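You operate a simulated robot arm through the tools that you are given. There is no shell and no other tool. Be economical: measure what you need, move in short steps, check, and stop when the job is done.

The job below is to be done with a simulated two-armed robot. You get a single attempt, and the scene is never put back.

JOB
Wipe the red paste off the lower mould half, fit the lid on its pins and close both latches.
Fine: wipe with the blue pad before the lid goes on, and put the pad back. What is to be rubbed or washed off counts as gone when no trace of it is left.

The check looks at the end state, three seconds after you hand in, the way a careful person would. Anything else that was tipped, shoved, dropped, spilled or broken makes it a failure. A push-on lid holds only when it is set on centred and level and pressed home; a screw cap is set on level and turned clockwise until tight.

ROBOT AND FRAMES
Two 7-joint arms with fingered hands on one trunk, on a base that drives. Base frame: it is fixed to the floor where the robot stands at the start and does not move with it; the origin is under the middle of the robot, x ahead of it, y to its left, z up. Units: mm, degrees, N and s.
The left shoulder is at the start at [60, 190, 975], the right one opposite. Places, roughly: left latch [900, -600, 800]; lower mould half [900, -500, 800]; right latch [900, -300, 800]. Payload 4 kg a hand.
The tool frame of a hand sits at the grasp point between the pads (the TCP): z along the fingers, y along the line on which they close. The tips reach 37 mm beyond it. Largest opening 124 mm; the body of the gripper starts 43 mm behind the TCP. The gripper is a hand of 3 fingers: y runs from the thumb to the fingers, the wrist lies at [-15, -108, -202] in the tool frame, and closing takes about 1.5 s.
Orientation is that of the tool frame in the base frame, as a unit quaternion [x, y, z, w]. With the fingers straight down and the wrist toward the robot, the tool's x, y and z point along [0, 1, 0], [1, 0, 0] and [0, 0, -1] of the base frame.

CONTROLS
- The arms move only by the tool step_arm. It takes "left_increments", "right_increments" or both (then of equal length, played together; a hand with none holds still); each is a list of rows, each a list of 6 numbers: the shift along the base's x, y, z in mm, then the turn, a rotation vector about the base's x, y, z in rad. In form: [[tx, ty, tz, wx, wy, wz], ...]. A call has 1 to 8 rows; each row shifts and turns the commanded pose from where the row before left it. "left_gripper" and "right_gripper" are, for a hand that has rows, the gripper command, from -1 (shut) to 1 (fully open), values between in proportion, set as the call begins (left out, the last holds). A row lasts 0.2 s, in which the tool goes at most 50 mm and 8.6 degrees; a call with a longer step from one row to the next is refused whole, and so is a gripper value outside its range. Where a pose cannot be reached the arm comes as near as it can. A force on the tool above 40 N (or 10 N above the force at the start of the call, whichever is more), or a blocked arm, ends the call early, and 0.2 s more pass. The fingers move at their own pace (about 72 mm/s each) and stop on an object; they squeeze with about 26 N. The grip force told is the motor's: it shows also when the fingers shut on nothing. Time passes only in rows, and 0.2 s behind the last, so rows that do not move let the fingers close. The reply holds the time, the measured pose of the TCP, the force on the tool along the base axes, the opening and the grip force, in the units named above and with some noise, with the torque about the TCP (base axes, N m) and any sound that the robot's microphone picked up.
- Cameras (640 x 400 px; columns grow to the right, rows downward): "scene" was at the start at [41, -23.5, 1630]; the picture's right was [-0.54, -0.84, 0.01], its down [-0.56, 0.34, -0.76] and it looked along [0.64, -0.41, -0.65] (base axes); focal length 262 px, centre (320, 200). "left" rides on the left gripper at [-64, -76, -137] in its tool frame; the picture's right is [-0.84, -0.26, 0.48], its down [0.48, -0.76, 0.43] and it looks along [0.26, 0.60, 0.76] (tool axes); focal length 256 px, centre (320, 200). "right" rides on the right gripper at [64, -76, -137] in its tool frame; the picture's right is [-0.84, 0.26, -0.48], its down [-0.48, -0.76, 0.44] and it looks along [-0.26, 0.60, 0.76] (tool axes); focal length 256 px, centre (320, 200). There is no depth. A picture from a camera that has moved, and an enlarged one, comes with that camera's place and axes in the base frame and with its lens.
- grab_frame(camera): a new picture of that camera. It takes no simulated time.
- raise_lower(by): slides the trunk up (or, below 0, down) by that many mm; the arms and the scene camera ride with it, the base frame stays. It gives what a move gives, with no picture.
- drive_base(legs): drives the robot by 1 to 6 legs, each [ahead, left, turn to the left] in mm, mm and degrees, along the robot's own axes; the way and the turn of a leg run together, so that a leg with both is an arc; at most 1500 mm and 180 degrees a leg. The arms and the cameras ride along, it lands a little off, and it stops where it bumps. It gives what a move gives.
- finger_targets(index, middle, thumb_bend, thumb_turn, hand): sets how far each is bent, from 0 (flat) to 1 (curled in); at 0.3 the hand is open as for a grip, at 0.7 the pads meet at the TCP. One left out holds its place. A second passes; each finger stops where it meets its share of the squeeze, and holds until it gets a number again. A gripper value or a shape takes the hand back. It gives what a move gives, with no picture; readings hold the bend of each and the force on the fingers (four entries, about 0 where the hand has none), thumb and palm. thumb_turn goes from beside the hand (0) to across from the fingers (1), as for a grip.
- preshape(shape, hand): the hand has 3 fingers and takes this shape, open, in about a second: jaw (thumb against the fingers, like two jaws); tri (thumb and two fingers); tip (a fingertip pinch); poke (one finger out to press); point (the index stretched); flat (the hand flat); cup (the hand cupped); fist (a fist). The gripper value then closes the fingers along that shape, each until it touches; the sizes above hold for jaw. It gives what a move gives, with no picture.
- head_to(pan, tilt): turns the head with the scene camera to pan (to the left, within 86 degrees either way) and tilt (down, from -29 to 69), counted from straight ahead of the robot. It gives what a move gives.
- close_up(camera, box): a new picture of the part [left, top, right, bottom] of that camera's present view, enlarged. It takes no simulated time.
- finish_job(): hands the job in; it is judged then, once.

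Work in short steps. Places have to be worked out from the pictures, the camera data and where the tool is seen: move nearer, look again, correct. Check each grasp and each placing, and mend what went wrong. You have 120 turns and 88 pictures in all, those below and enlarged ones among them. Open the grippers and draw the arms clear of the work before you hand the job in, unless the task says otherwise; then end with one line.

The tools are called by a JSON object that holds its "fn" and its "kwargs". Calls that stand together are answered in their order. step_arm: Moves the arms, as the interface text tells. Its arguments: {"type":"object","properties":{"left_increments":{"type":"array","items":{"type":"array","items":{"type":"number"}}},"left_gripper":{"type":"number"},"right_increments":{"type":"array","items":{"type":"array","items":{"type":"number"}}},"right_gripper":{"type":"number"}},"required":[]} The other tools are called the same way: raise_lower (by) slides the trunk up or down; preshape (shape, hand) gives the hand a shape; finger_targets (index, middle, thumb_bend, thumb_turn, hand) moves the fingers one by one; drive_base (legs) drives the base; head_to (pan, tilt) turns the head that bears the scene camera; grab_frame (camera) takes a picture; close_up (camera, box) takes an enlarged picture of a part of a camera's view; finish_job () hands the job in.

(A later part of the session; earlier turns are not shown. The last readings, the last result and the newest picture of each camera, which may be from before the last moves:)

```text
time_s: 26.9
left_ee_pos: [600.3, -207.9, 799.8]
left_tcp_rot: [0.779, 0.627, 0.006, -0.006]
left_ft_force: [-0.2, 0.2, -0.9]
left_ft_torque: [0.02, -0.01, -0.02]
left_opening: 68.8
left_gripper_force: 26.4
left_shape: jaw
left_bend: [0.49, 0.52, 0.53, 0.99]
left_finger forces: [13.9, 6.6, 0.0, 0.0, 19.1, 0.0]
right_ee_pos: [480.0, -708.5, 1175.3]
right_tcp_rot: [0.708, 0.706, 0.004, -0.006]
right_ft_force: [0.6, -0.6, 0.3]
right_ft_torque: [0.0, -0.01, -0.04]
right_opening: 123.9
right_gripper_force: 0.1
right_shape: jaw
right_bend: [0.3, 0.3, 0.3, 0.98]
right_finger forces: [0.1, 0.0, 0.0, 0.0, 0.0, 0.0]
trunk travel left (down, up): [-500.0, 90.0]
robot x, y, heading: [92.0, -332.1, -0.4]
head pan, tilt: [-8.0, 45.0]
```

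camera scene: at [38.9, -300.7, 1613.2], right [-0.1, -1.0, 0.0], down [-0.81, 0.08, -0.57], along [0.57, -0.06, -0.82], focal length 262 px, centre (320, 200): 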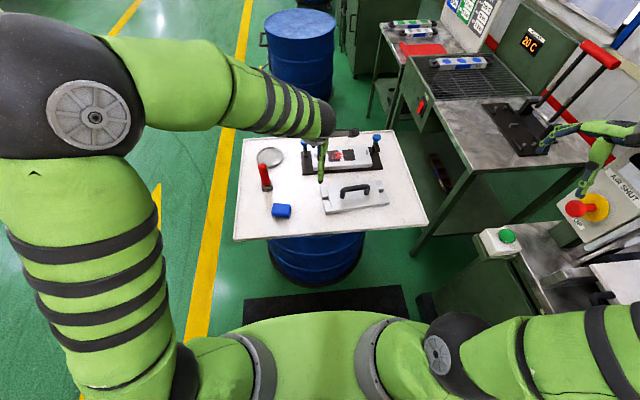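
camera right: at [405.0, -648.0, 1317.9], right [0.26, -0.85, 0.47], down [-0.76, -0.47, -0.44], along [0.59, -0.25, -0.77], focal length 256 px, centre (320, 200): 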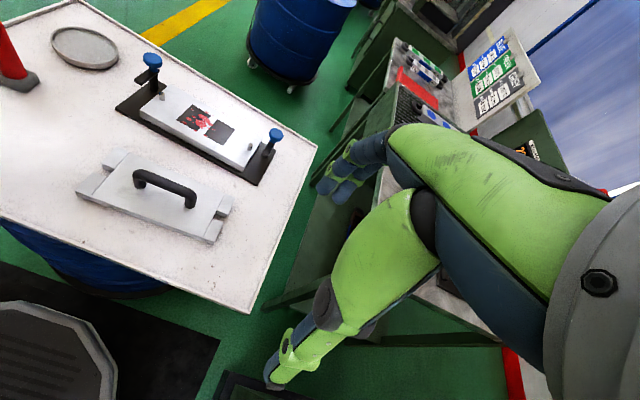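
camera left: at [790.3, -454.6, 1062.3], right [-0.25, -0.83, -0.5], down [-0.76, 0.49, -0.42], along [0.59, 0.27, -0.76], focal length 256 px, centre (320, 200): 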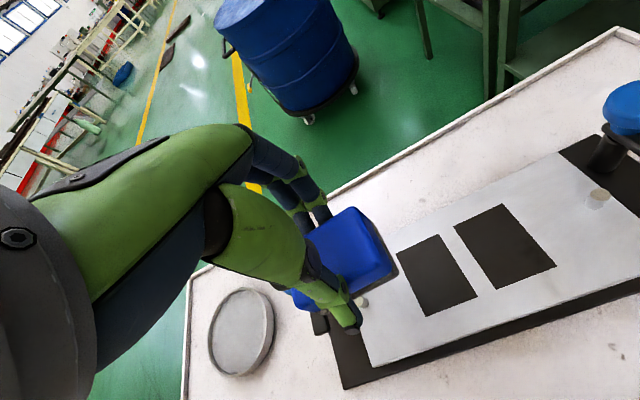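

Ten more millimetres to the table; small steps.

{"fn": "step_arm", "kwargs": {"left_increments": [[0, 0, -4, 0, 0, 0], [0, 0, -3, 0, 0, 0], [0, 0, -2, 0, 0, 0]]}}

{"fn": "step_arm", "kwargs": {"left_increments": [[0, 0, -2, 0, 0, 0], [0, 0, -1, 0, 0, 0]]}}

```text
time_s: 27.7
left_ee_pos: [601.2, -208.0, 791.3]
left_tcp_rot: [0.78, 0.626, 0.006, -0.006]
left_ft_force: [0.0, -0.2, 0.6]
left_ft_torque: [0.02, 0.01, -0.01]
left_opening: 68.8
left_gripper_force: 26.5
left_shape: jaw
left_bend: [0.49, 0.52, 0.53, 0.99]
left_finger forces: [13.3, 7.0, 0.0, 0.0, 20.2, 0.1]
right_ee_pos: [479.5, -709.1, 1174.9]
right_tcp_rot: [0.708, 0.707, 0.004, -0.006]
right_ft_force: [0.2, 0.4, -0.1]
right_ft_torque: [-0.03, -0.04, -0.02]
right_opening: 124.0
right_gripper_force: 0.0
right_shape: jaw
right_bend: [0.3, 0.3, 0.3, 0.98]
right_finger forces: [0.1, 0.0, 0.1, 0.0, 0.1, 0.0]
trunk travel left (down, up): [-500.0, 90.0]
robot x, y, heading: [94.0, -329.8, -0.4]
head pan, tilt: [-8.0, 45.0]
```

```text
time_s: 28.3
left_ee_pos: [600.0, -207.6, 789.8]
left_tcp_rot: [0.779, 0.626, 0.006, -0.005]
left_ft_force: [-4.5, 1.6, 22.8]
left_ft_torque: [0.02, 0.16, -0.01]
left_opening: 69.2
left_gripper_force: 26.0
left_shape: jaw
left_bend: [0.49, 0.52, 0.52, 0.99]
left_finger forces: [13.3, 7.1, 0.1, 0.0, 32.5, 0.0]
right_ee_pos: [479.0, -709.4, 1176.4]
right_tcp_rot: [0.708, 0.706, 0.004, -0.006]
right_ft_force: [-0.3, -0.7, 0.4]
right_ft_torque: [0.03, -0.03, 0.01]
right_opening: 124.0
right_gripper_force: 0.1
right_shape: jaw
right_bend: [0.3, 0.3, 0.3, 0.98]
right_finger forces: [0.0, 0.0, 0.0, 0.0, 0.0, 0.0]
trunk travel left (down, up): [-500.0, 90.0]
robot x, y, heading: [92.5, -329.3, -0.2]
head pan, tilt: [-8.0, 45.0]
```

Pad is on the table (23 N). I release, rise, and park the left hand to the left.

{"fn": "step_arm", "kwargs": {"left_increments": [[0, 0, 0, 0, 0, 0], [0, 0, 0, 0, 0, 0], [0, 0, 0, 0, 0, 0], [0, 0, 20, 0, 0, 0], [0, 0, 40, 0, 0, 0], [0, 0, 45, 0, 0, 0], [0, 0, 45, 0, 0, 0], [0, 0, 45, 0, 0, 0]], "left_gripper": 1}}

{"fn": "step_arm", "kwargs": {"left_increments": [[-10, 40, 15, 0, 0, 0.05], [-10, 40, 15, 0, 0, 0.05], [-10, 40, 15, 0, 0, 0.05], [-10, 40, 15, 0, 0, 0.06]]}}

{"fn": "grab_frame", "kwargs": {"camera": "left"}}

{"fn": "close_up", "kwargs": {"camera": "scene", "box": [200, 165, 400, 290]}}

```text
time_s: 30.1
left_ee_pos: [600.4, -209.1, 985.1]
left_tcp_rot: [0.78, 0.626, 0.006, -0.005]
left_ft_force: [0.1, -0.5, -0.1]
left_ft_torque: [-0.01, -0.03, 0.0]
left_opening: 123.9
left_gripper_force: 0.2
left_shape: jaw
left_bend: [0.3, 0.3, 0.3, 0.98]
left_finger forces: [0.1, 0.0, 0.1, 0.0, 0.0, 0.0]
right_ee_pos: [479.1, -709.8, 1176.1]
right_tcp_rot: [0.708, 0.706, 0.003, -0.006]
right_ft_force: [-0.9, -0.8, -0.3]
right_ft_torque: [0.03, 0.01, -0.02]
right_opening: 123.7
right_gripper_force: 0.0
right_shape: jaw
right_bend: [0.3, 0.3, 0.3, 0.98]
right_finger forces: [0.1, 0.1, 0.0, 0.0, 0.0, 0.0]
trunk travel left (down, up): [-500.0, 90.0]
robot x, y, heading: [92.2, -325.9, -0.5]
head pan, tilt: [-8.0, 45.0]
```

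```text
time_s: 31.1
left_ee_pos: [561.6, -46.3, 1044.0]
left_tcp_rot: [0.71, 0.704, 0.004, -0.007]
left_ft_force: [0.0, 0.4, 0.0]
left_ft_torque: [0.0, 0.0, 0.03]
left_opening: 123.7
left_gripper_force: 0.0
left_shape: jaw
left_bend: [0.3, 0.3, 0.3, 0.98]
left_finger forces: [0.0, 0.0, 0.0, 0.1, 0.1, 0.0]
right_ee_pos: [479.6, -707.1, 1175.1]
right_tcp_rot: [0.708, 0.706, 0.004, -0.007]
right_ft_force: [-0.2, 0.7, 0.8]
right_ft_torque: [-0.01, 0.01, 0.03]
right_opening: 123.9
right_gripper_force: 0.0
right_shape: jaw
right_bend: [0.3, 0.3, 0.3, 0.98]
right_finger forces: [0.0, 0.1, 0.0, 0.0, 0.0, 0.1]
trunk travel left (down, up): [-500.0, 90.0]
robot x, y, heading: [90.9, -330.0, -0.2]
head pan, tilt: [-8.0, 45.0]
```

```text
61 pictures are left
camera left: at [486.3, -111.7, 1179.7], right [-0.26, -0.83, -0.49], down [-0.76, 0.5, -0.42], along [0.6, 0.26, -0.76], focal length 256 px, centre (320, 200)
```

left: 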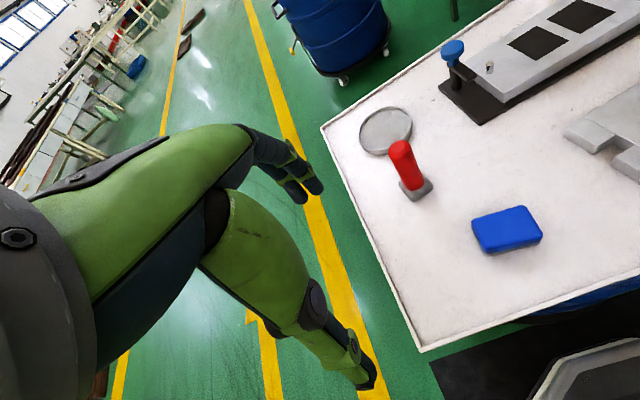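

```text
3.20 times, centred on (300, 228) of scene
camera zoom: at [141.6, -341.4, 1626.4], right [-0.15, -0.99, 0.0], down [-0.7, 0.1, -0.71], along [0.7, -0.1, -0.71], focal length 839 px, centre (384, 112)
```

zoom: 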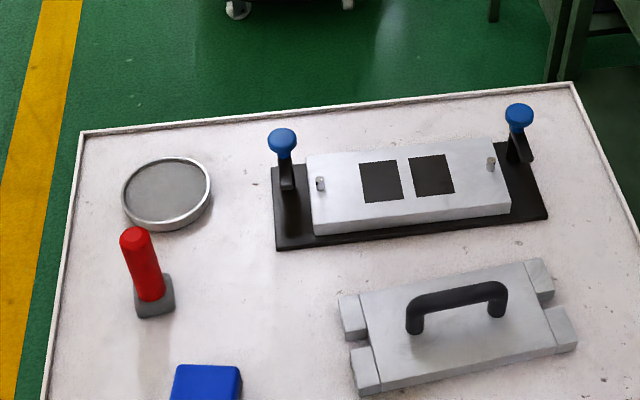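

Pad is back in place. Now the lid: handle centre ≈[650,−495], bar along y. I bring the right hand above it for a close view.

{"fn": "step_arm", "kwargs": {"right_increments": [[25, 30, -28, 0, 0, 0], [25, 30, -28, 0, 0, 0], [24, 30, -28, 0, 0, 0], [24, 30, -28, 0, 0, 0], [24, 30, -28, 0, 0, 0], [24, 30, -28, 0, 0, 0], [24, 32, -28, 0, 0, 0]], "right_gripper": 1}}

{"fn": "grab_frame", "kwargs": {"camera": "right"}}

```text
time_s: 32.7
left_ee_pos: [563.6, -45.7, 1043.1]
left_tcp_rot: [0.709, 0.705, 0.004, -0.006]
left_ft_force: [0.2, 0.0, -0.1]
left_ft_torque: [0.0, -0.01, -0.02]
left_opening: 123.9
left_gripper_force: 0.0
left_shape: jaw
left_bend: [0.3, 0.3, 0.3, 0.98]
left_finger forces: [0.1, 0.0, 0.0, 0.0, 0.1, 0.1]
right_ee_pos: [650.3, -495.3, 977.3]
right_tcp_rot: [0.708, 0.706, 0.003, -0.007]
right_ft_force: [-0.2, 0.2, -0.2]
right_ft_torque: [0.01, 0.01, 0.02]
right_opening: 123.7
right_gripper_force: 0.0
right_shape: jaw
right_bend: [0.3, 0.3, 0.3, 0.98]
right_finger forces: [0.0, 0.0, 0.1, 0.0, 0.0, 0.0]
trunk travel left (down, up): [-500.0, 90.0]
robot x, y, heading: [92.2, -329.4, -0.4]
head pan, tilt: [-8.0, 45.0]
```

```text
59 pictures are left
camera right: at [575.4, -433.2, 1117.3], right [0.26, -0.85, 0.47], down [-0.76, -0.47, -0.44], along [0.59, -0.25, -0.77], focal length 256 px, centre (320, 200)
```

right: 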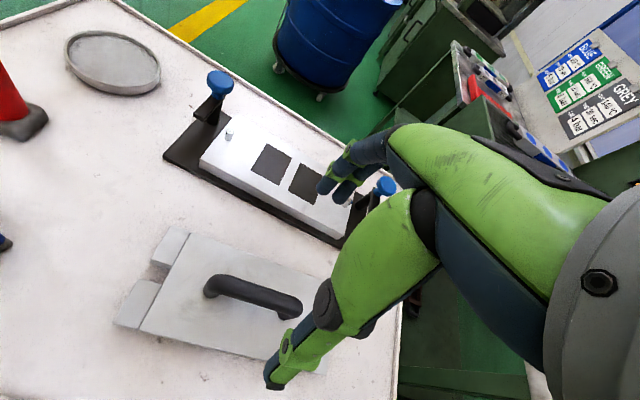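

Handle centre ≈[649,−492], lid yaw ≈ +5°. I turn the hand to match and lower over the handle.

{"fn": "step_arm", "kwargs": {"right_increments": [[0, 2, -40, 0, 0, 0.045], [-1, 0, -40, 0, 0, 0.045], [0, 0, -40, 0, 0, 0]]}}

{"fn": "grab_frame", "kwargs": {"camera": "right"}}

{"fn": "close_up", "kwargs": {"camera": "left", "box": [400, 0, 640, 150]}}

```text
time_s: 33.5
left_ee_pos: [563.8, -46.5, 1042.5]
left_tcp_rot: [0.71, 0.704, 0.004, -0.007]
left_ft_force: [0.6, -0.1, 0.8]
left_ft_torque: [0.0, -0.01, 0.01]
left_opening: 123.7
left_gripper_force: 0.1
left_shape: jaw
left_bend: [0.3, 0.3, 0.3, 0.98]
left_finger forces: [0.0, 0.0, 0.0, 0.0, 0.1, 0.0]
right_ee_pos: [648.1, -492.4, 860.1]
right_tcp_rot: [0.675, 0.737, 0.004, -0.007]
right_ft_force: [-0.5, 0.1, 0.0]
right_ft_torque: [-0.02, -0.01, -0.04]
right_opening: 123.9
right_gripper_force: 0.1
right_shape: jaw
right_bend: [0.3, 0.3, 0.3, 0.98]
right_finger forces: [0.1, 0.0, 0.0, 0.1, 0.0, 0.0]
trunk travel left (down, up): [-500.0, 90.0]
robot x, y, heading: [93.4, -331.1, -0.3]
head pan, tilt: [-8.0, 45.0]
```

```text
58 pictures are left
camera right: at [568.9, -437.8, 998.8], right [0.33, -0.82, 0.47], down [-0.72, -0.54, -0.44], along [0.61, -0.19, -0.77], focal length 256 px, centre (320, 200)
```

right: 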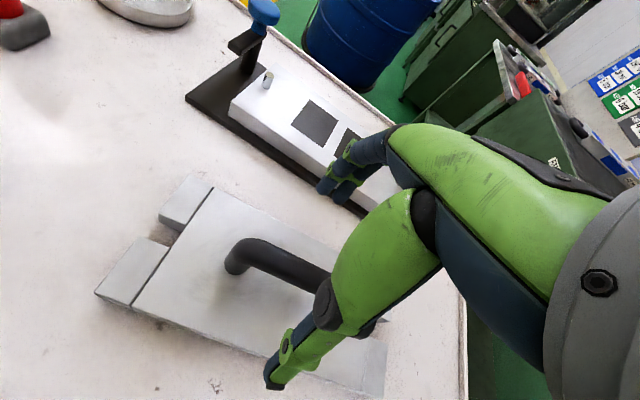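

```text
2.67 times, centred on (520, 75) of left
camera zoom: at [487.6, -112.3, 1179.6], right [-0.26, -0.83, -0.5], down [-0.76, 0.49, -0.42], along [0.6, 0.26, -0.76], focal length 683 px, centre (-213, 533)
```

zoom: 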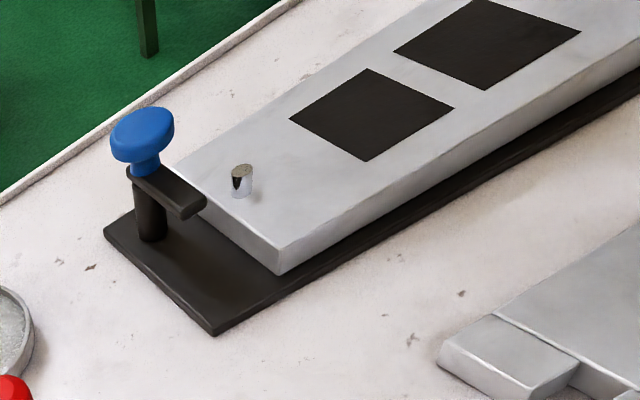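

The view shows pins in line with the lid's end slots, and latch arms pointing to −x. The hand is centred over the handle; I lower to grip height and close.

{"fn": "step_arm", "kwargs": {"right_increments": [[1, 0, -25, 0, 0, 0], [0, 0, -15, 0, 0, 0], [0, 0, -7, 0, 0, 0]]}}

{"fn": "grab_frame", "kwargs": {"camera": "right"}}

```text
time_s: 34.3
left_ee_pos: [563.1, -46.4, 1043.2]
left_tcp_rot: [0.709, 0.705, 0.005, -0.006]
left_ft_force: [-0.4, -0.6, 0.6]
left_ft_torque: [0.0, 0.01, -0.01]
left_opening: 123.6
left_gripper_force: 0.1
left_shape: jaw
left_bend: [0.3, 0.3, 0.3, 0.98]
left_finger forces: [0.1, 0.1, 0.0, 0.0, 0.1, 0.0]
right_ee_pos: [650.2, -492.4, 812.0]
right_tcp_rot: [0.676, 0.737, 0.003, -0.006]
right_ft_force: [-0.1, -0.2, -0.3]
right_ft_torque: [-0.01, 0.07, 0.03]
right_opening: 123.9
right_gripper_force: 0.2
right_shape: jaw
right_bend: [0.3, 0.3, 0.3, 0.98]
right_finger forces: [0.0, 0.1, 0.0, 0.0, 0.0, 0.1]
trunk travel left (down, up): [-500.0, 90.0]
robot x, y, heading: [93.1, -330.0, -0.3]
head pan, tilt: [-8.0, 45.0]
```

```text
56 pictures are left
camera right: at [569.5, -438.3, 951.4], right [0.33, -0.82, 0.47], down [-0.72, -0.54, -0.44], along [0.61, -0.19, -0.77], focal length 256 px, centre (320, 200)
```

right: 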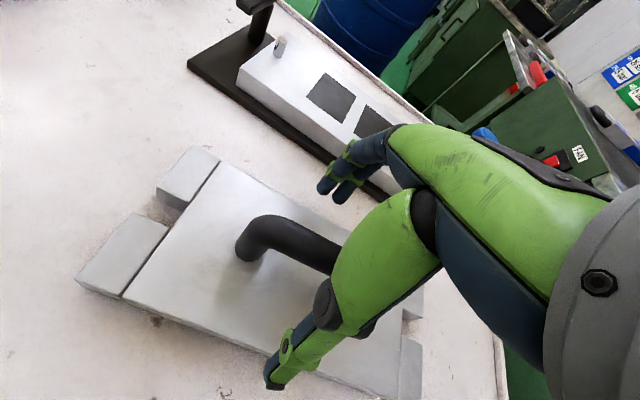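

I close on the handle.

{"fn": "step_arm", "kwargs": {"right_increments": [[0, 0, 0, 0, 0, 0], [0, 0, 0, 0, 0, 0], [0, 0, 0, 0, 0, 0], [0, 0, 0, 0, 0, 0], [0, 0, 0, 0, 0, 0], [0, 0, 0, 0, 0, 0], [0, 0, 0, 0, 0, 0], [0, 0, 0, 0, 0, 0]], "right_gripper": -1}}

{"fn": "grab_frame", "kwargs": {"camera": "right"}}

```text
time_s: 36.1
left_ee_pos: [563.0, -45.8, 1042.7]
left_tcp_rot: [0.709, 0.706, 0.004, -0.008]
left_ft_force: [0.0, 0.1, -0.1]
left_ft_torque: [0.01, 0.01, 0.0]
left_opening: 123.5
left_gripper_force: 0.1
left_shape: jaw
left_bend: [0.3, 0.3, 0.3, 0.98]
left_finger forces: [0.0, 0.0, 0.1, 0.0, 0.1, 0.0]
right_ee_pos: [649.8, -492.2, 811.6]
right_tcp_rot: [0.676, 0.737, 0.003, -0.007]
right_ft_force: [0.6, -1.0, -0.2]
right_ft_torque: [-0.02, -0.13, -0.12]
right_opening: 14.4
right_gripper_force: 25.9
right_shape: jaw
right_bend: [0.7, 0.7, 0.6, 1.0]
right_finger forces: [19.8, 6.4, 0.0, 0.0, 28.2, 0.0]
trunk travel left (down, up): [-500.0, 90.0]
robot x, y, heading: [93.2, -328.6, 0.0]
head pan, tilt: [-8.0, 45.0]
```

```text
55 pictures are left
camera right: at [569.6, -438.5, 951.1], right [0.33, -0.82, 0.47], down [-0.72, -0.54, -0.44], along [0.61, -0.19, -0.77], focal length 256 px, centre (320, 200)
```

right: 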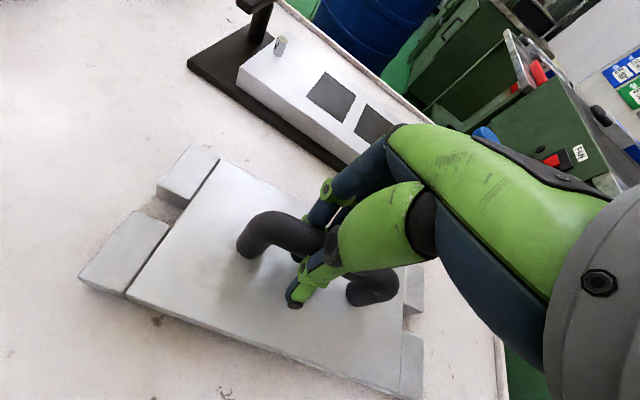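

Grip holds the bar in mid-handle. I lift 60 mm and check weight, torque and level.

{"fn": "step_arm", "kwargs": {"right_increments": [[0, 0, 5, 0, 0, 0], [0, 0, 10, 0, 0, 0], [0, 0, 20, 0, 0, 0], [0, 0, 25, 0, 0, 0], [0, 0, 0, 0, 0, 0]]}}

{"fn": "grab_frame", "kwargs": {"camera": "right"}}

{"fn": "close_up", "kwargs": {"camera": "scene", "box": [260, 165, 420, 265]}}

{"fn": "close_up", "kwargs": {"camera": "left", "box": [400, 0, 640, 150]}}

```text
time_s: 37.3
left_ee_pos: [562.3, -45.5, 1044.0]
left_tcp_rot: [0.709, 0.705, 0.005, -0.006]
left_ft_force: [-1.3, 0.6, 0.3]
left_ft_torque: [-0.01, -0.01, -0.02]
left_opening: 123.8
left_gripper_force: 0.0
left_shape: jaw
left_bend: [0.3, 0.3, 0.3, 0.98]
left_finger forces: [0.1, 0.0, 0.1, 0.1, 0.0, 0.1]
right_ee_pos: [649.4, -494.2, 872.0]
right_tcp_rot: [0.675, 0.737, 0.003, -0.007]
right_ft_force: [-0.5, -1.0, -9.6]
right_ft_torque: [0.02, -0.01, -0.02]
right_opening: 12.4
right_gripper_force: 25.2
right_shape: jaw
right_bend: [0.7, 0.7, 0.6, 1.0]
right_finger forces: [20.9, 10.7, 0.0, 0.0, 27.8, 0.0]
trunk travel left (down, up): [-500.0, 90.0]
robot x, y, heading: [93.9, -327.4, -0.5]
head pan, tilt: [-8.0, 45.0]
```

```text
54 pictures are left
camera right: at [569.1, -439.8, 1012.0], right [0.33, -0.82, 0.47], down [-0.72, -0.54, -0.44], along [0.61, -0.19, -0.77], focal length 256 px, centre (320, 200)
```

right: 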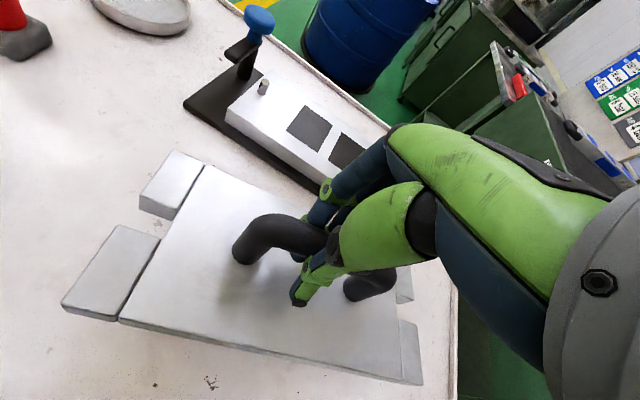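

```text
4.00 times, centred on (340, 215) of scene
camera zoom: at [143.1, -342.0, 1626.3], right [-0.15, -0.99, 0.0], down [-0.7, 0.1, -0.71], along [0.7, -0.1, -0.71], focal length 1048 px, centre (240, 140)
```

zoom: 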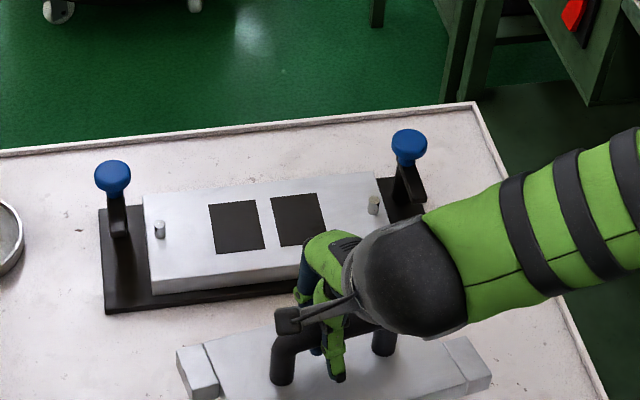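

```text
2.67 times, centred on (520, 75) of left
camera zoom: at [487.6, -111.9, 1179.3], right [-0.26, -0.83, -0.49], down [-0.76, 0.49, -0.42], along [0.6, 0.26, -0.76], focal length 683 px, centre (-213, 533)
```

zoom: 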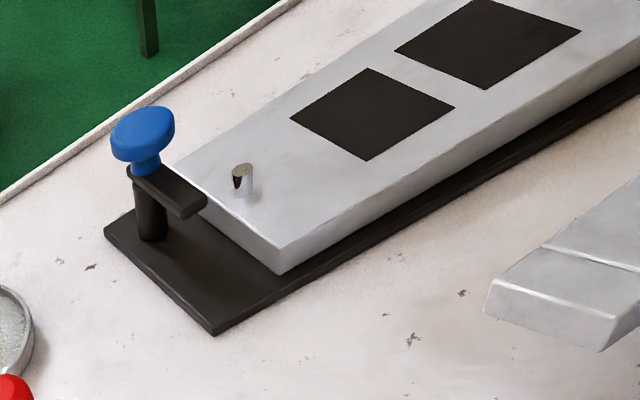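

Lid hangs level (torque ≈0). I need its yaw in the hand; another scene crop showing the whole lid.

{"fn": "close_up", "kwargs": {"camera": "scene", "box": [280, 200, 440, 300]}}

```text
4.00 times, centred on (360, 250) of scene
camera zoom: at [143.1, -342.0, 1626.3], right [-0.15, -0.99, 0.0], down [-0.7, 0.1, -0.71], along [0.7, -0.1, -0.71], focal length 1048 px, centre (160, 0)
```

zoom: 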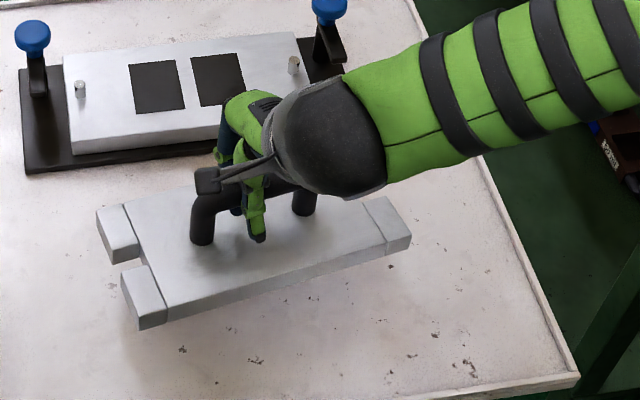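

Lid yaw ≈ +11°, block ≈ 0°; lid centre ≈ TCP+(−4,−1). I raise, turn −11°, and move over the mould, staying above the knobs.

{"fn": "step_arm", "kwargs": {"right_increments": [[0, 0, 40, 0, 0, -0.04], [10, 0, 25, 0, 0, -0.04], [40, 4, 0, 0, 0, -0.04], [40, 4, 0, 0, 0, -0.04], [40, 4, 0, 0, 0, -0.037], [40, 4, 0, 0, 0, 0], [40, 3, 0, 0, 0, 0], [0, 0, 0, 0, 0, 0]]}}

{"fn": "grab_frame", "kwargs": {"camera": "right"}}

{"fn": "close_up", "kwargs": {"camera": "scene", "box": [260, 150, 420, 250]}}

{"fn": "close_up", "kwargs": {"camera": "left", "box": [400, 0, 640, 150]}}

```text
time_s: 39.1
left_ee_pos: [563.2, -45.8, 1042.8]
left_tcp_rot: [0.709, 0.705, 0.005, -0.007]
left_ft_force: [-0.1, 0.5, 0.3]
left_ft_torque: [0.0, 0.01, 0.01]
left_opening: 123.6
left_gripper_force: 0.1
left_shape: jaw
left_bend: [0.3, 0.3, 0.3, 0.98]
left_finger forces: [0.0, 0.0, 0.0, 0.0, 0.1, 0.0]
right_ee_pos: [859.6, -474.5, 936.7]
right_tcp_rot: [0.745, 0.667, 0.004, -0.006]
right_ft_force: [-0.4, -0.2, -9.2]
right_ft_torque: [0.05, 0.0, 0.01]
right_opening: 12.4
right_gripper_force: 25.9
right_shape: jaw
right_bend: [0.7, 0.7, 0.6, 1.0]
right_finger forces: [20.8, 10.6, 0.1, 0.0, 27.5, 0.0]
trunk travel left (down, up): [-500.0, 90.0]
robot x, y, heading: [93.6, -332.1, -0.6]
head pan, tilt: [-8.0, 45.0]
```

```text
50 pictures are left
camera right: at [792.8, -405.5, 1075.2], right [0.17, -0.87, 0.47], down [-0.81, -0.39, -0.44], along [0.56, -0.31, -0.77], focal length 256 px, centre (320, 200)
```

right: 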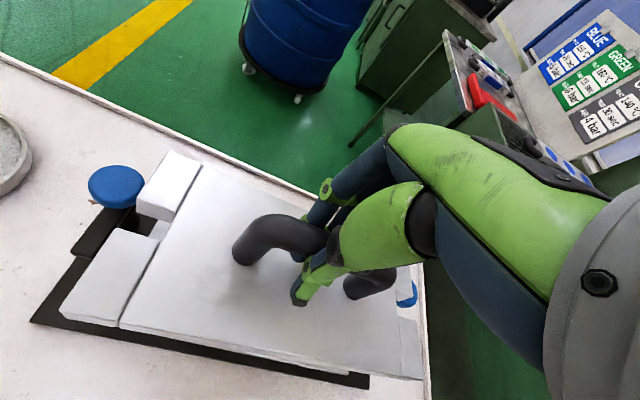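

```text
4.00 times, centred on (340, 200) of scene
camera zoom: at [142.8, -342.1, 1626.4], right [-0.15, -0.99, 0.0], down [-0.7, 0.1, -0.71], along [0.7, -0.1, -0.71], focal length 1048 px, centre (240, 200)
```

zoom: 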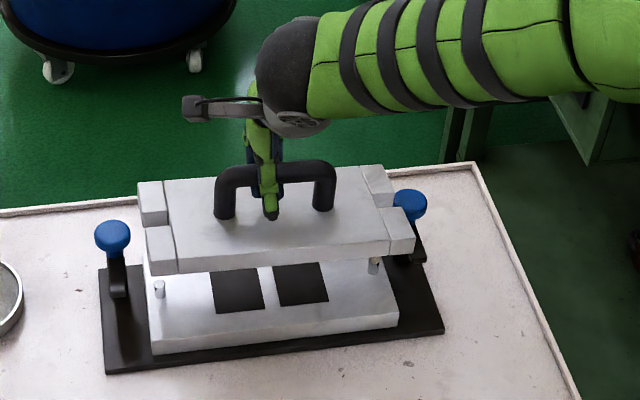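

```text
2.67 times, centred on (520, 75) of left
camera zoom: at [487.4, -112.0, 1179.4], right [-0.26, -0.83, -0.49], down [-0.76, 0.49, -0.42], along [0.6, 0.26, -0.76], focal length 683 px, centre (-213, 533)
```

zoom: 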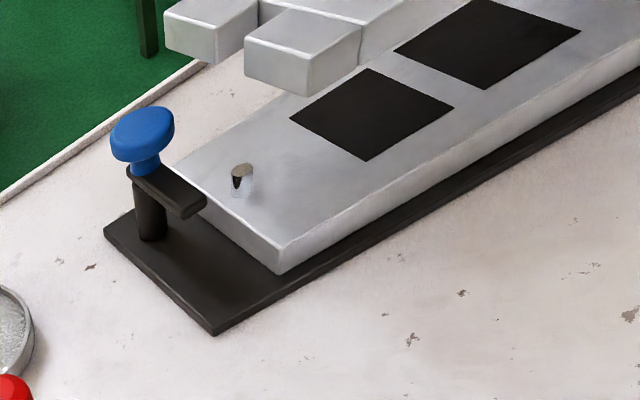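

Well aligned in yaw. I zoom both ends to compare slot/pin and the clearance to the knobs before lowering.

{"fn": "close_up", "kwargs": {"camera": "scene", "box": [280, 185, 328, 215]}}

{"fn": "close_up", "kwargs": {"camera": "scene", "box": [336, 183, 384, 213]}}

```text
13.33 times, centred on (304, 200) of scene
camera zoom: at [142.8, -342.1, 1626.4], right [-0.15, -0.99, 0.0], down [-0.7, 0.1, -0.71], along [0.7, -0.1, -0.71], focal length 3495 px, centre (533, 200)
```

zoom: 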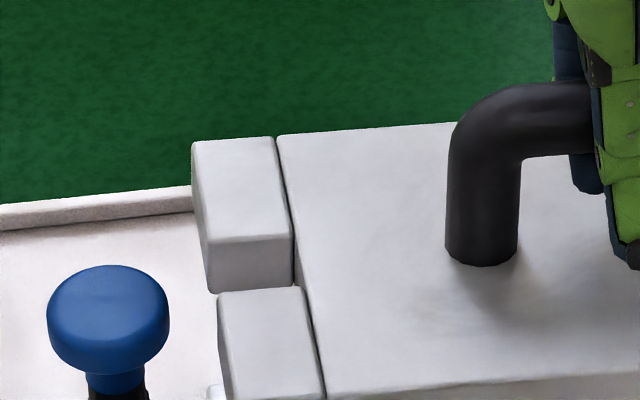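

```text
13.33 times, centred on (360, 198) of scene
camera zoom: at [142.8, -342.1, 1626.4], right [-0.15, -0.99, 0.0], down [-0.7, 0.1, -0.71], along [0.7, -0.1, -0.71], focal length 3495 px, centre (-213, 227)
```

zoom: 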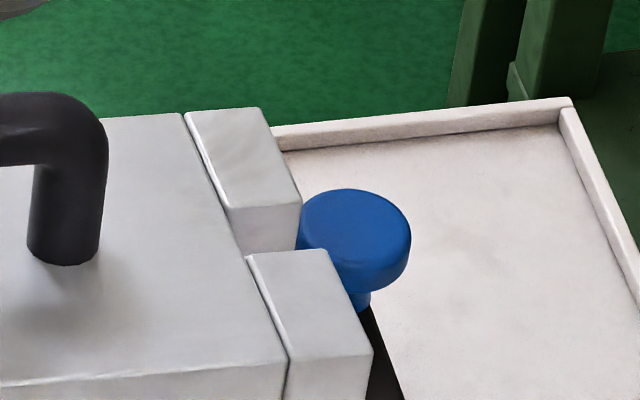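

Scene-frame numbers: lid slot line is ~2° clockwise of the pin line and a few mm short in x; knob clearance ~13 mm each side. I correct yaw +0.03, x +4, and lower to just above the pins.

{"fn": "step_arm", "kwargs": {"right_increments": [[4, 2, 0, 0, 0, 0.03], [0, 0, -20, 0, 0, 0], [0, 0, -20, 0, 0, 0], [0, 0, -15, 0, 0, 0], [0, 0, 0, 0, 0, 0]]}}

{"fn": "close_up", "kwargs": {"camera": "scene", "box": [280, 190, 328, 220]}}

{"fn": "close_up", "kwargs": {"camera": "scene", "box": [336, 188, 384, 218]}}

{"fn": "close_up", "kwargs": {"camera": "left", "box": [430, 10, 550, 85]}}

```text
time_s: 40.3
left_ee_pos: [563.3, -46.1, 1044.0]
left_tcp_rot: [0.709, 0.705, 0.004, -0.006]
left_ft_force: [-0.2, 0.0, 0.9]
left_ft_torque: [-0.01, -0.05, 0.0]
left_opening: 123.8
left_gripper_force: 0.0
left_shape: jaw
left_bend: [0.3, 0.3, 0.3, 0.98]
left_finger forces: [0.0, 0.0, 0.1, 0.1, 0.0, 0.0]
right_ee_pos: [864.9, -472.6, 880.6]
right_tcp_rot: [0.734, 0.679, 0.004, -0.006]
right_ft_force: [-0.2, -0.8, -10.3]
right_ft_torque: [0.07, 0.01, 0.0]
right_opening: 12.2
right_gripper_force: 25.8
right_shape: jaw
right_bend: [0.7, 0.7, 0.6, 1.0]
right_finger forces: [20.6, 10.6, 0.1, 0.1, 27.1, 0.0]
trunk travel left (down, up): [-500.0, 90.0]
robot x, y, heading: [96.7, -332.5, -0.5]
head pan, tilt: [-8.0, 45.0]
```

```text
13.33 times, centred on (304, 205) of scene
camera zoom: at [143.1, -341.9, 1626.4], right [-0.15, -0.99, 0.0], down [-0.7, 0.1, -0.71], along [0.7, -0.1, -0.71], focal length 3495 px, centre (533, 133)
```

zoom: 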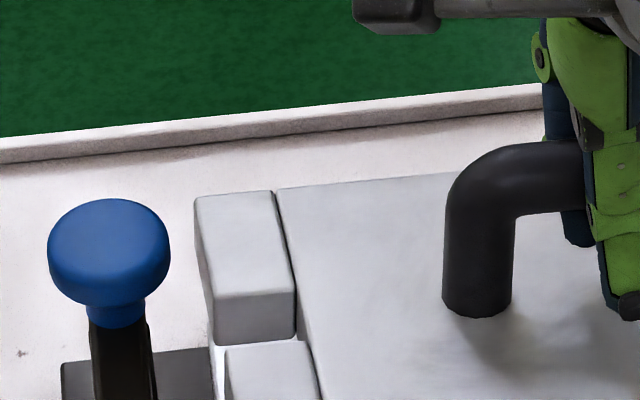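

```text
13.33 times, centred on (360, 203) of scene
camera zoom: at [143.1, -341.9, 1626.4], right [-0.15, -0.99, 0.0], down [-0.7, 0.1, -0.71], along [0.7, -0.1, -0.71], focal length 3495 px, centre (-213, 160)
```

zoom: 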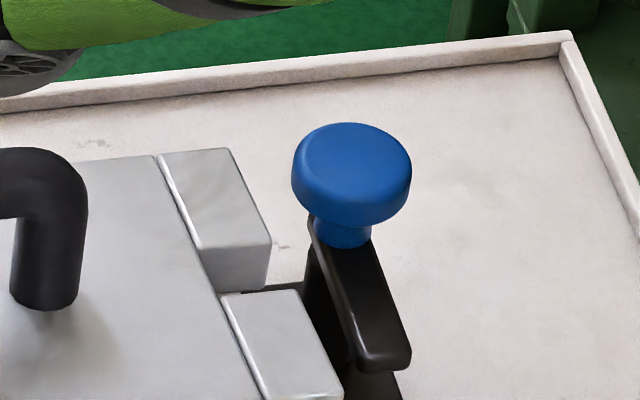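

```text
5.33 times, centred on (490, 48) of left
camera zoom: at [487.7, -111.8, 1179.3], right [-0.26, -0.83, -0.49], down [-0.76, 0.49, -0.42], along [0.6, 0.26, -0.76], focal length 1365 px, centre (-587, 1013)
```

zoom: 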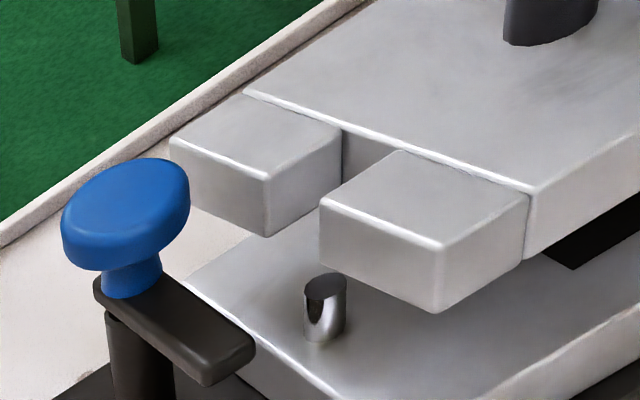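

The left view is excellent: slot sits ~5 mm too far in +x and ~2–4 mm too far in −y relative to the pin. I correct (−5, +3, small yaw), lower 8 mm, and look again.

{"fn": "step_arm", "kwargs": {"right_increments": [[-5, 3, 0, 0, 0, 0.01], [0, 0, -8, 0, 0, 0], [0, 0, 0, 0, 0, 0]]}}

{"fn": "close_up", "kwargs": {"camera": "left", "box": [430, 10, 550, 85]}}

{"fn": "close_up", "kwargs": {"camera": "scene", "box": [280, 190, 400, 265]}}

```text
time_s: 41.1
left_ee_pos: [563.1, -45.5, 1043.5]
left_tcp_rot: [0.71, 0.704, 0.005, -0.007]
left_ft_force: [0.0, 0.2, -0.6]
left_ft_torque: [-0.02, -0.02, 0.01]
left_opening: 123.6
left_gripper_force: 0.1
left_shape: jaw
left_bend: [0.3, 0.3, 0.3, 0.98]
left_finger forces: [0.0, 0.1, 0.0, 0.0, 0.1, 0.1]
right_ee_pos: [858.4, -469.9, 872.7]
right_tcp_rot: [0.731, 0.682, 0.004, -0.007]
right_ft_force: [-1.3, 0.3, -9.3]
right_ft_torque: [0.07, 0.02, -0.04]
right_opening: 12.4
right_gripper_force: 25.8
right_shape: jaw
right_bend: [0.7, 0.7, 0.6, 1.0]
right_finger forces: [21.0, 10.7, 0.1, 0.0, 27.1, 0.0]
trunk travel left (down, up): [-500.0, 90.0]
robot x, y, heading: [93.6, -328.5, -0.8]
head pan, tilt: [-8.0, 45.0]
```

```text
5.33 times, centred on (490, 48) of left
camera zoom: at [487.6, -111.7, 1179.3], right [-0.26, -0.83, -0.49], down [-0.76, 0.49, -0.42], along [0.6, 0.26, -0.76], focal length 1365 px, centre (-587, 1013)
```

zoom: 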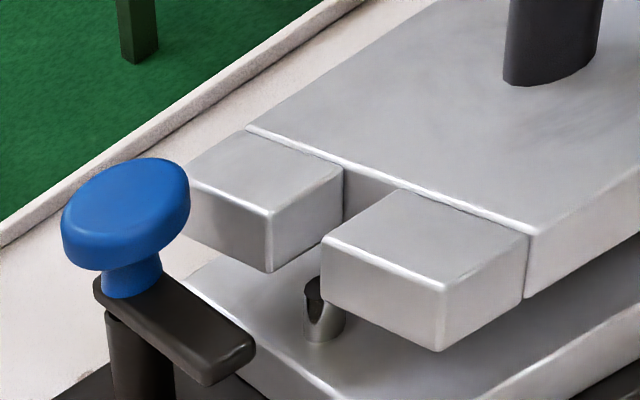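

```text
5.33 times, centred on (340, 228) of scene
camera zoom: at [143.1, -341.8, 1626.4], right [-0.15, -0.99, 0.0], down [-0.7, 0.1, -0.71], along [0.7, -0.1, -0.71], focal length 1398 px, centre (213, 53)
```

zoom: 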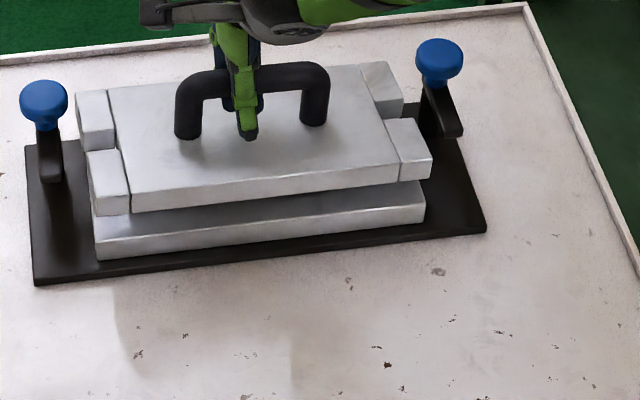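

Now slot and pin line up (pin ~9–10 mm inside the slot end, centred in x); scene agrees within 2 mm. I lower gently, watching forces.

{"fn": "step_arm", "kwargs": {"right_increments": [[0, 1.5, -3, 0, 0, 0], [0, 0, -3, 0, 0, 0], [0, 0, -3, 0, 0, 0], [0, 0, -3, 0, 0, 0]]}}

{"fn": "close_up", "kwargs": {"camera": "left", "box": [430, 10, 550, 85]}}

```text
time_s: 42.1
left_ee_pos: [562.6, -45.6, 1043.4]
left_tcp_rot: [0.709, 0.706, 0.005, -0.006]
left_ft_force: [-0.4, -0.9, 0.7]
left_ft_torque: [0.02, 0.01, -0.03]
left_opening: 123.7
left_gripper_force: 0.1
left_shape: jaw
left_bend: [0.3, 0.3, 0.3, 0.98]
left_finger forces: [0.0, 0.1, 0.1, 0.0, 0.0, 0.0]
right_ee_pos: [858.2, -469.5, 861.2]
right_tcp_rot: [0.731, 0.683, 0.004, -0.007]
right_ft_force: [-0.2, 1.0, -9.9]
right_ft_torque: [0.07, -0.02, -0.04]
right_opening: 12.2
right_gripper_force: 25.9
right_shape: jaw
right_bend: [0.7, 0.7, 0.6, 1.0]
right_finger forces: [20.9, 10.7, 0.0, 0.0, 27.0, 0.0]
trunk travel left (down, up): [-500.0, 90.0]
robot x, y, heading: [89.3, -329.2, -0.5]
head pan, tilt: [-8.0, 45.0]
```

```text
5.33 times, centred on (490, 48) of left
camera zoom: at [487.7, -111.8, 1179.3], right [-0.26, -0.83, -0.49], down [-0.76, 0.49, -0.42], along [0.6, 0.26, -0.76], focal length 1365 px, centre (-587, 1013)
```

zoom: 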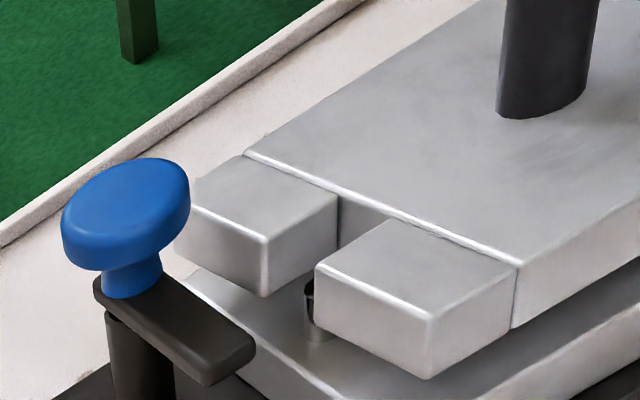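

Computation from this view: pin sits ~4–5 mm toward the slot's front side, so the lid should shift −4 in x. I do so and recheck.

{"fn": "step_arm", "kwargs": {"right_increments": [[-4, 0, 0, 0, 0, 0], [0, 0, 0, 0, 0, 0]]}}

{"fn": "close_up", "kwargs": {"camera": "left", "box": [430, 10, 550, 85]}}

{"fn": "close_up", "kwargs": {"camera": "scene", "box": [340, 190, 388, 220]}}

```text
time_s: 42.7
left_ee_pos: [563.1, -46.5, 1043.1]
left_tcp_rot: [0.709, 0.706, 0.005, -0.006]
left_ft_force: [-0.1, 0.1, 0.3]
left_ft_torque: [-0.03, -0.02, 0.01]
left_opening: 123.9
left_gripper_force: 0.0
left_shape: jaw
left_bend: [0.3, 0.3, 0.3, 0.98]
left_finger forces: [0.1, 0.0, 0.1, 0.0, 0.0, 0.0]
right_ee_pos: [855.0, -469.2, 862.4]
right_tcp_rot: [0.732, 0.681, 0.003, -0.007]
right_ft_force: [0.5, -0.2, -9.6]
right_ft_torque: [0.08, -0.07, -0.09]
right_opening: 12.5
right_gripper_force: 26.2
right_shape: jaw
right_bend: [0.7, 0.7, 0.6, 1.0]
right_finger forces: [20.8, 10.5, 0.1, 0.0, 26.8, 0.1]
trunk travel left (down, up): [-500.0, 90.0]
robot x, y, heading: [90.2, -328.6, -0.5]
head pan, tilt: [-8.0, 45.0]
```

```text
5.33 times, centred on (490, 48) of left
camera zoom: at [487.7, -111.8, 1179.3], right [-0.26, -0.83, -0.49], down [-0.76, 0.49, -0.42], along [0.6, 0.26, -0.76], focal length 1365 px, centre (-587, 1013)
```

zoom: 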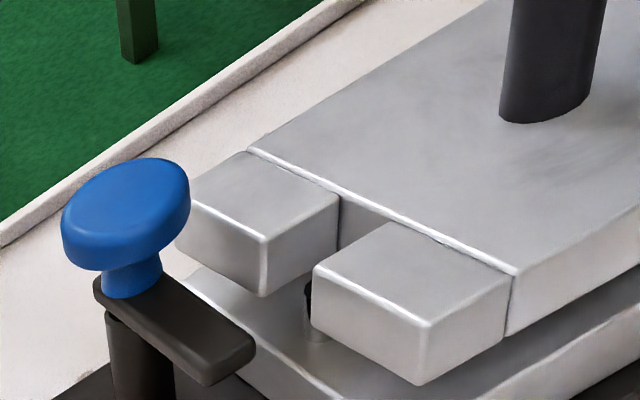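

```text
13.33 times, centred on (364, 205) of scene
camera zoom: at [143.2, -341.9, 1626.4], right [-0.15, -0.99, 0.0], down [-0.7, 0.1, -0.71], along [0.7, -0.1, -0.71], focal length 3495 px, centre (-267, 133)
```

zoom: 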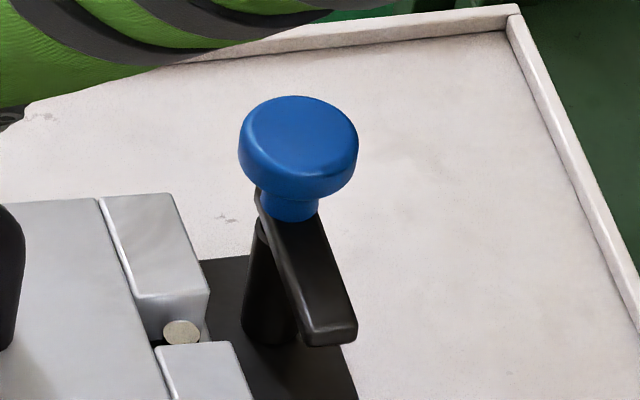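

The lid's left end barely moved and the right pin seems near the back tab — suspect yaw. I take one wide crop showing both ends.

{"fn": "close_up", "kwargs": {"camera": "scene", "box": [288, 190, 378, 246]}}

{"fn": "grab_frame", "kwargs": {"camera": "right"}}

```text
7.11 times, centred on (333, 218) of scene
camera zoom: at [143.2, -341.9, 1626.4], right [-0.15, -0.99, 0.0], down [-0.7, 0.1, -0.71], along [0.7, -0.1, -0.71], focal length 1864 px, centre (228, 72)
```

zoom: 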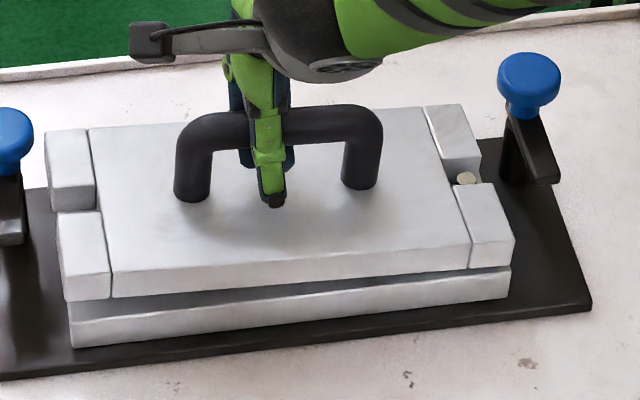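

```text
36 pictures are left
camera right: at [784.8, -403.0, 1000.7], right [0.2, -0.86, 0.47], down [-0.79, -0.42, -0.44], along [0.57, -0.28, -0.77], focal length 256 px, centre (320, 200)
```

right: 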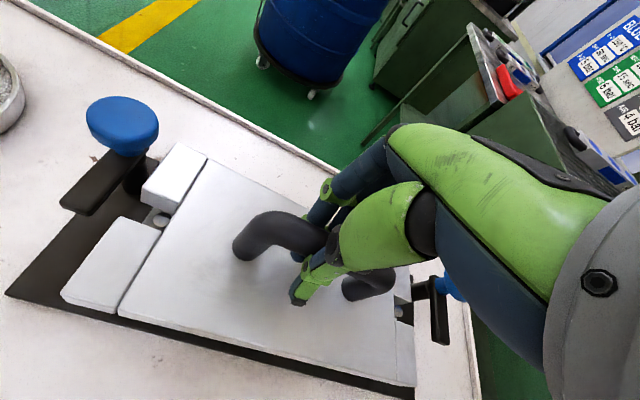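

Lid yaw is ~1.3° clockwise relative to the block. I raise slightly, rotate +0.023 rad, and zoom on the left slot from the right camera and right slot from the scene.

{"fn": "step_arm", "kwargs": {"right_increments": [[1, 0, 6, 0, 0, 0], [0, 0, 0, 0, 0, 0.023], [0, 0, 0, 0, 0, 0]]}}

{"fn": "close_up", "kwargs": {"camera": "right", "box": [60, 130, 252, 250]}}

{"fn": "close_up", "kwargs": {"camera": "scene", "box": [288, 190, 378, 246]}}

```text
time_s: 43.5
left_ee_pos: [563.2, -45.7, 1042.5]
left_tcp_rot: [0.709, 0.705, 0.004, -0.007]
left_ft_force: [0.6, -0.1, -0.8]
left_ft_torque: [-0.02, -0.02, 0.02]
left_opening: 124.0
left_gripper_force: 0.1
left_shape: jaw
left_bend: [0.3, 0.3, 0.3, 0.98]
left_finger forces: [0.1, 0.0, 0.1, 0.0, 0.0, 0.0]
right_ee_pos: [855.9, -469.6, 865.8]
right_tcp_rot: [0.723, 0.691, 0.003, -0.006]
right_ft_force: [0.0, 1.5, -9.8]
right_ft_torque: [0.06, 0.04, -0.01]
right_opening: 12.2
right_gripper_force: 26.1
right_shape: jaw
right_bend: [0.7, 0.7, 0.6, 1.0]
right_finger forces: [21.1, 10.6, 0.1, 0.1, 27.0, 0.0]
trunk travel left (down, up): [-500.0, 90.0]
robot x, y, heading: [90.3, -328.3, -0.0]
head pan, tilt: [-8.0, 45.0]
```

```text
3.33 times, centred on (156, 190) of right
camera zoom: at [784.7, -405.3, 1006.0], right [0.22, -0.86, 0.47], down [-0.78, -0.44, -0.44], along [0.58, -0.27, -0.77], focal length 853 px, centre (867, 233)
```

zoom: 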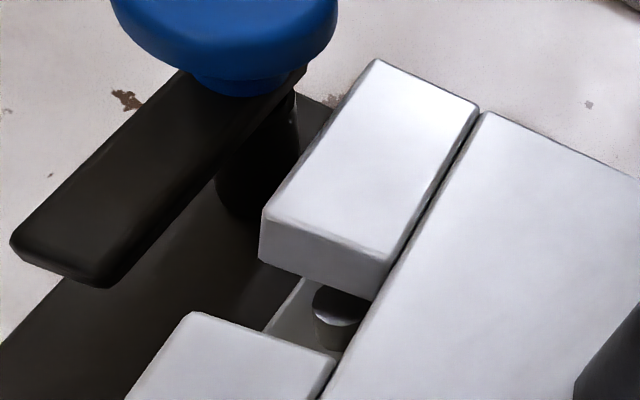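

```text
7.11 times, centred on (333, 218) of scene
camera zoom: at [143.1, -341.8, 1626.4], right [-0.15, -0.99, 0.0], down [-0.7, 0.1, -0.71], along [0.7, -0.1, -0.71], focal length 1864 px, centre (228, 72)
```

zoom: 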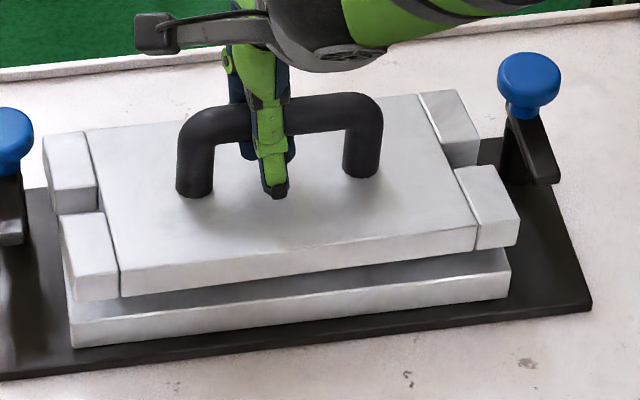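

The right camera (steep, less sensitive to height) shows the lid about 6 mm too far −x and ~4.5 mm too far +y, with the yaw slightly over-corrected. I adjust and re-zoom.

{"fn": "step_arm", "kwargs": {"right_increments": [[6, -4.5, 0, 0, 0, -0.016], [0, 0, 0, 0, 0, 0], [0, 0, 0, 0, 0, 0]]}}

{"fn": "close_up", "kwargs": {"camera": "right", "box": [60, 130, 252, 250]}}

{"fn": "close_up", "kwargs": {"camera": "right", "box": [370, 255, 482, 325]}}

```text
time_s: 44.3
left_ee_pos: [563.2, -46.4, 1042.9]
left_tcp_rot: [0.709, 0.705, 0.004, -0.006]
left_ft_force: [0.2, -0.8, 0.4]
left_ft_torque: [0.01, 0.01, 0.02]
left_opening: 123.1
left_gripper_force: 0.1
left_shape: jaw
left_bend: [0.3, 0.3, 0.3, 0.98]
left_finger forces: [0.0, 0.0, 0.0, 0.1, 0.0, 0.1]
right_ee_pos: [862.6, -474.9, 864.8]
right_tcp_rot: [0.729, 0.684, 0.004, -0.007]
right_ft_force: [-1.3, 0.6, -9.0]
right_ft_torque: [0.05, 0.06, -0.11]
right_opening: 12.6
right_gripper_force: 26.7
right_shape: jaw
right_bend: [0.7, 0.7, 0.6, 1.0]
right_finger forces: [22.0, 10.9, 0.1, 0.0, 27.6, 0.0]
trunk travel left (down, up): [-500.0, 90.0]
robot x, y, heading: [91.1, -327.3, -0.5]
head pan, tilt: [-8.0, 45.0]
```

```text
3.33 times, centred on (156, 190) of right
camera zoom: at [792.3, -409.0, 1005.7], right [0.21, -0.86, 0.47], down [-0.79, -0.43, -0.44], along [0.58, -0.28, -0.77], focal length 853 px, centre (867, 233)
```

zoom: 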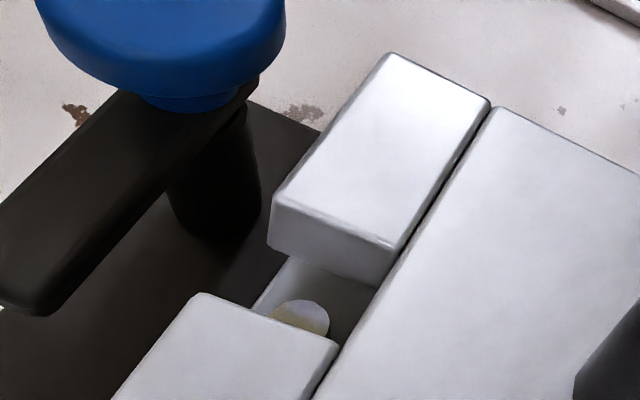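

```text
5.71 times, centred on (426, 290) of right
camera zoom: at [792.3, -409.0, 1005.7], right [0.21, -0.86, 0.47], down [-0.79, -0.43, -0.44], along [0.58, -0.28, -0.77], focal length 1463 px, centre (-286, -314)
```

zoom: 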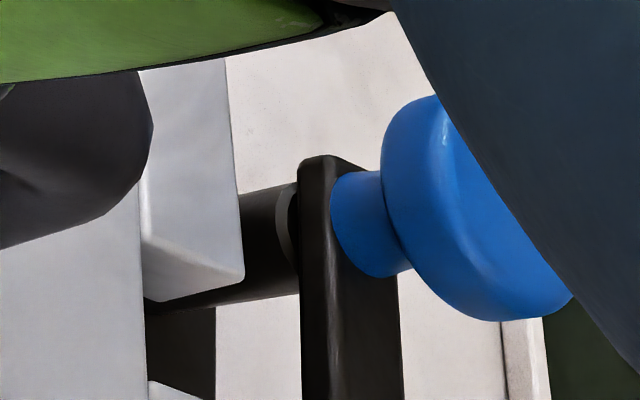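

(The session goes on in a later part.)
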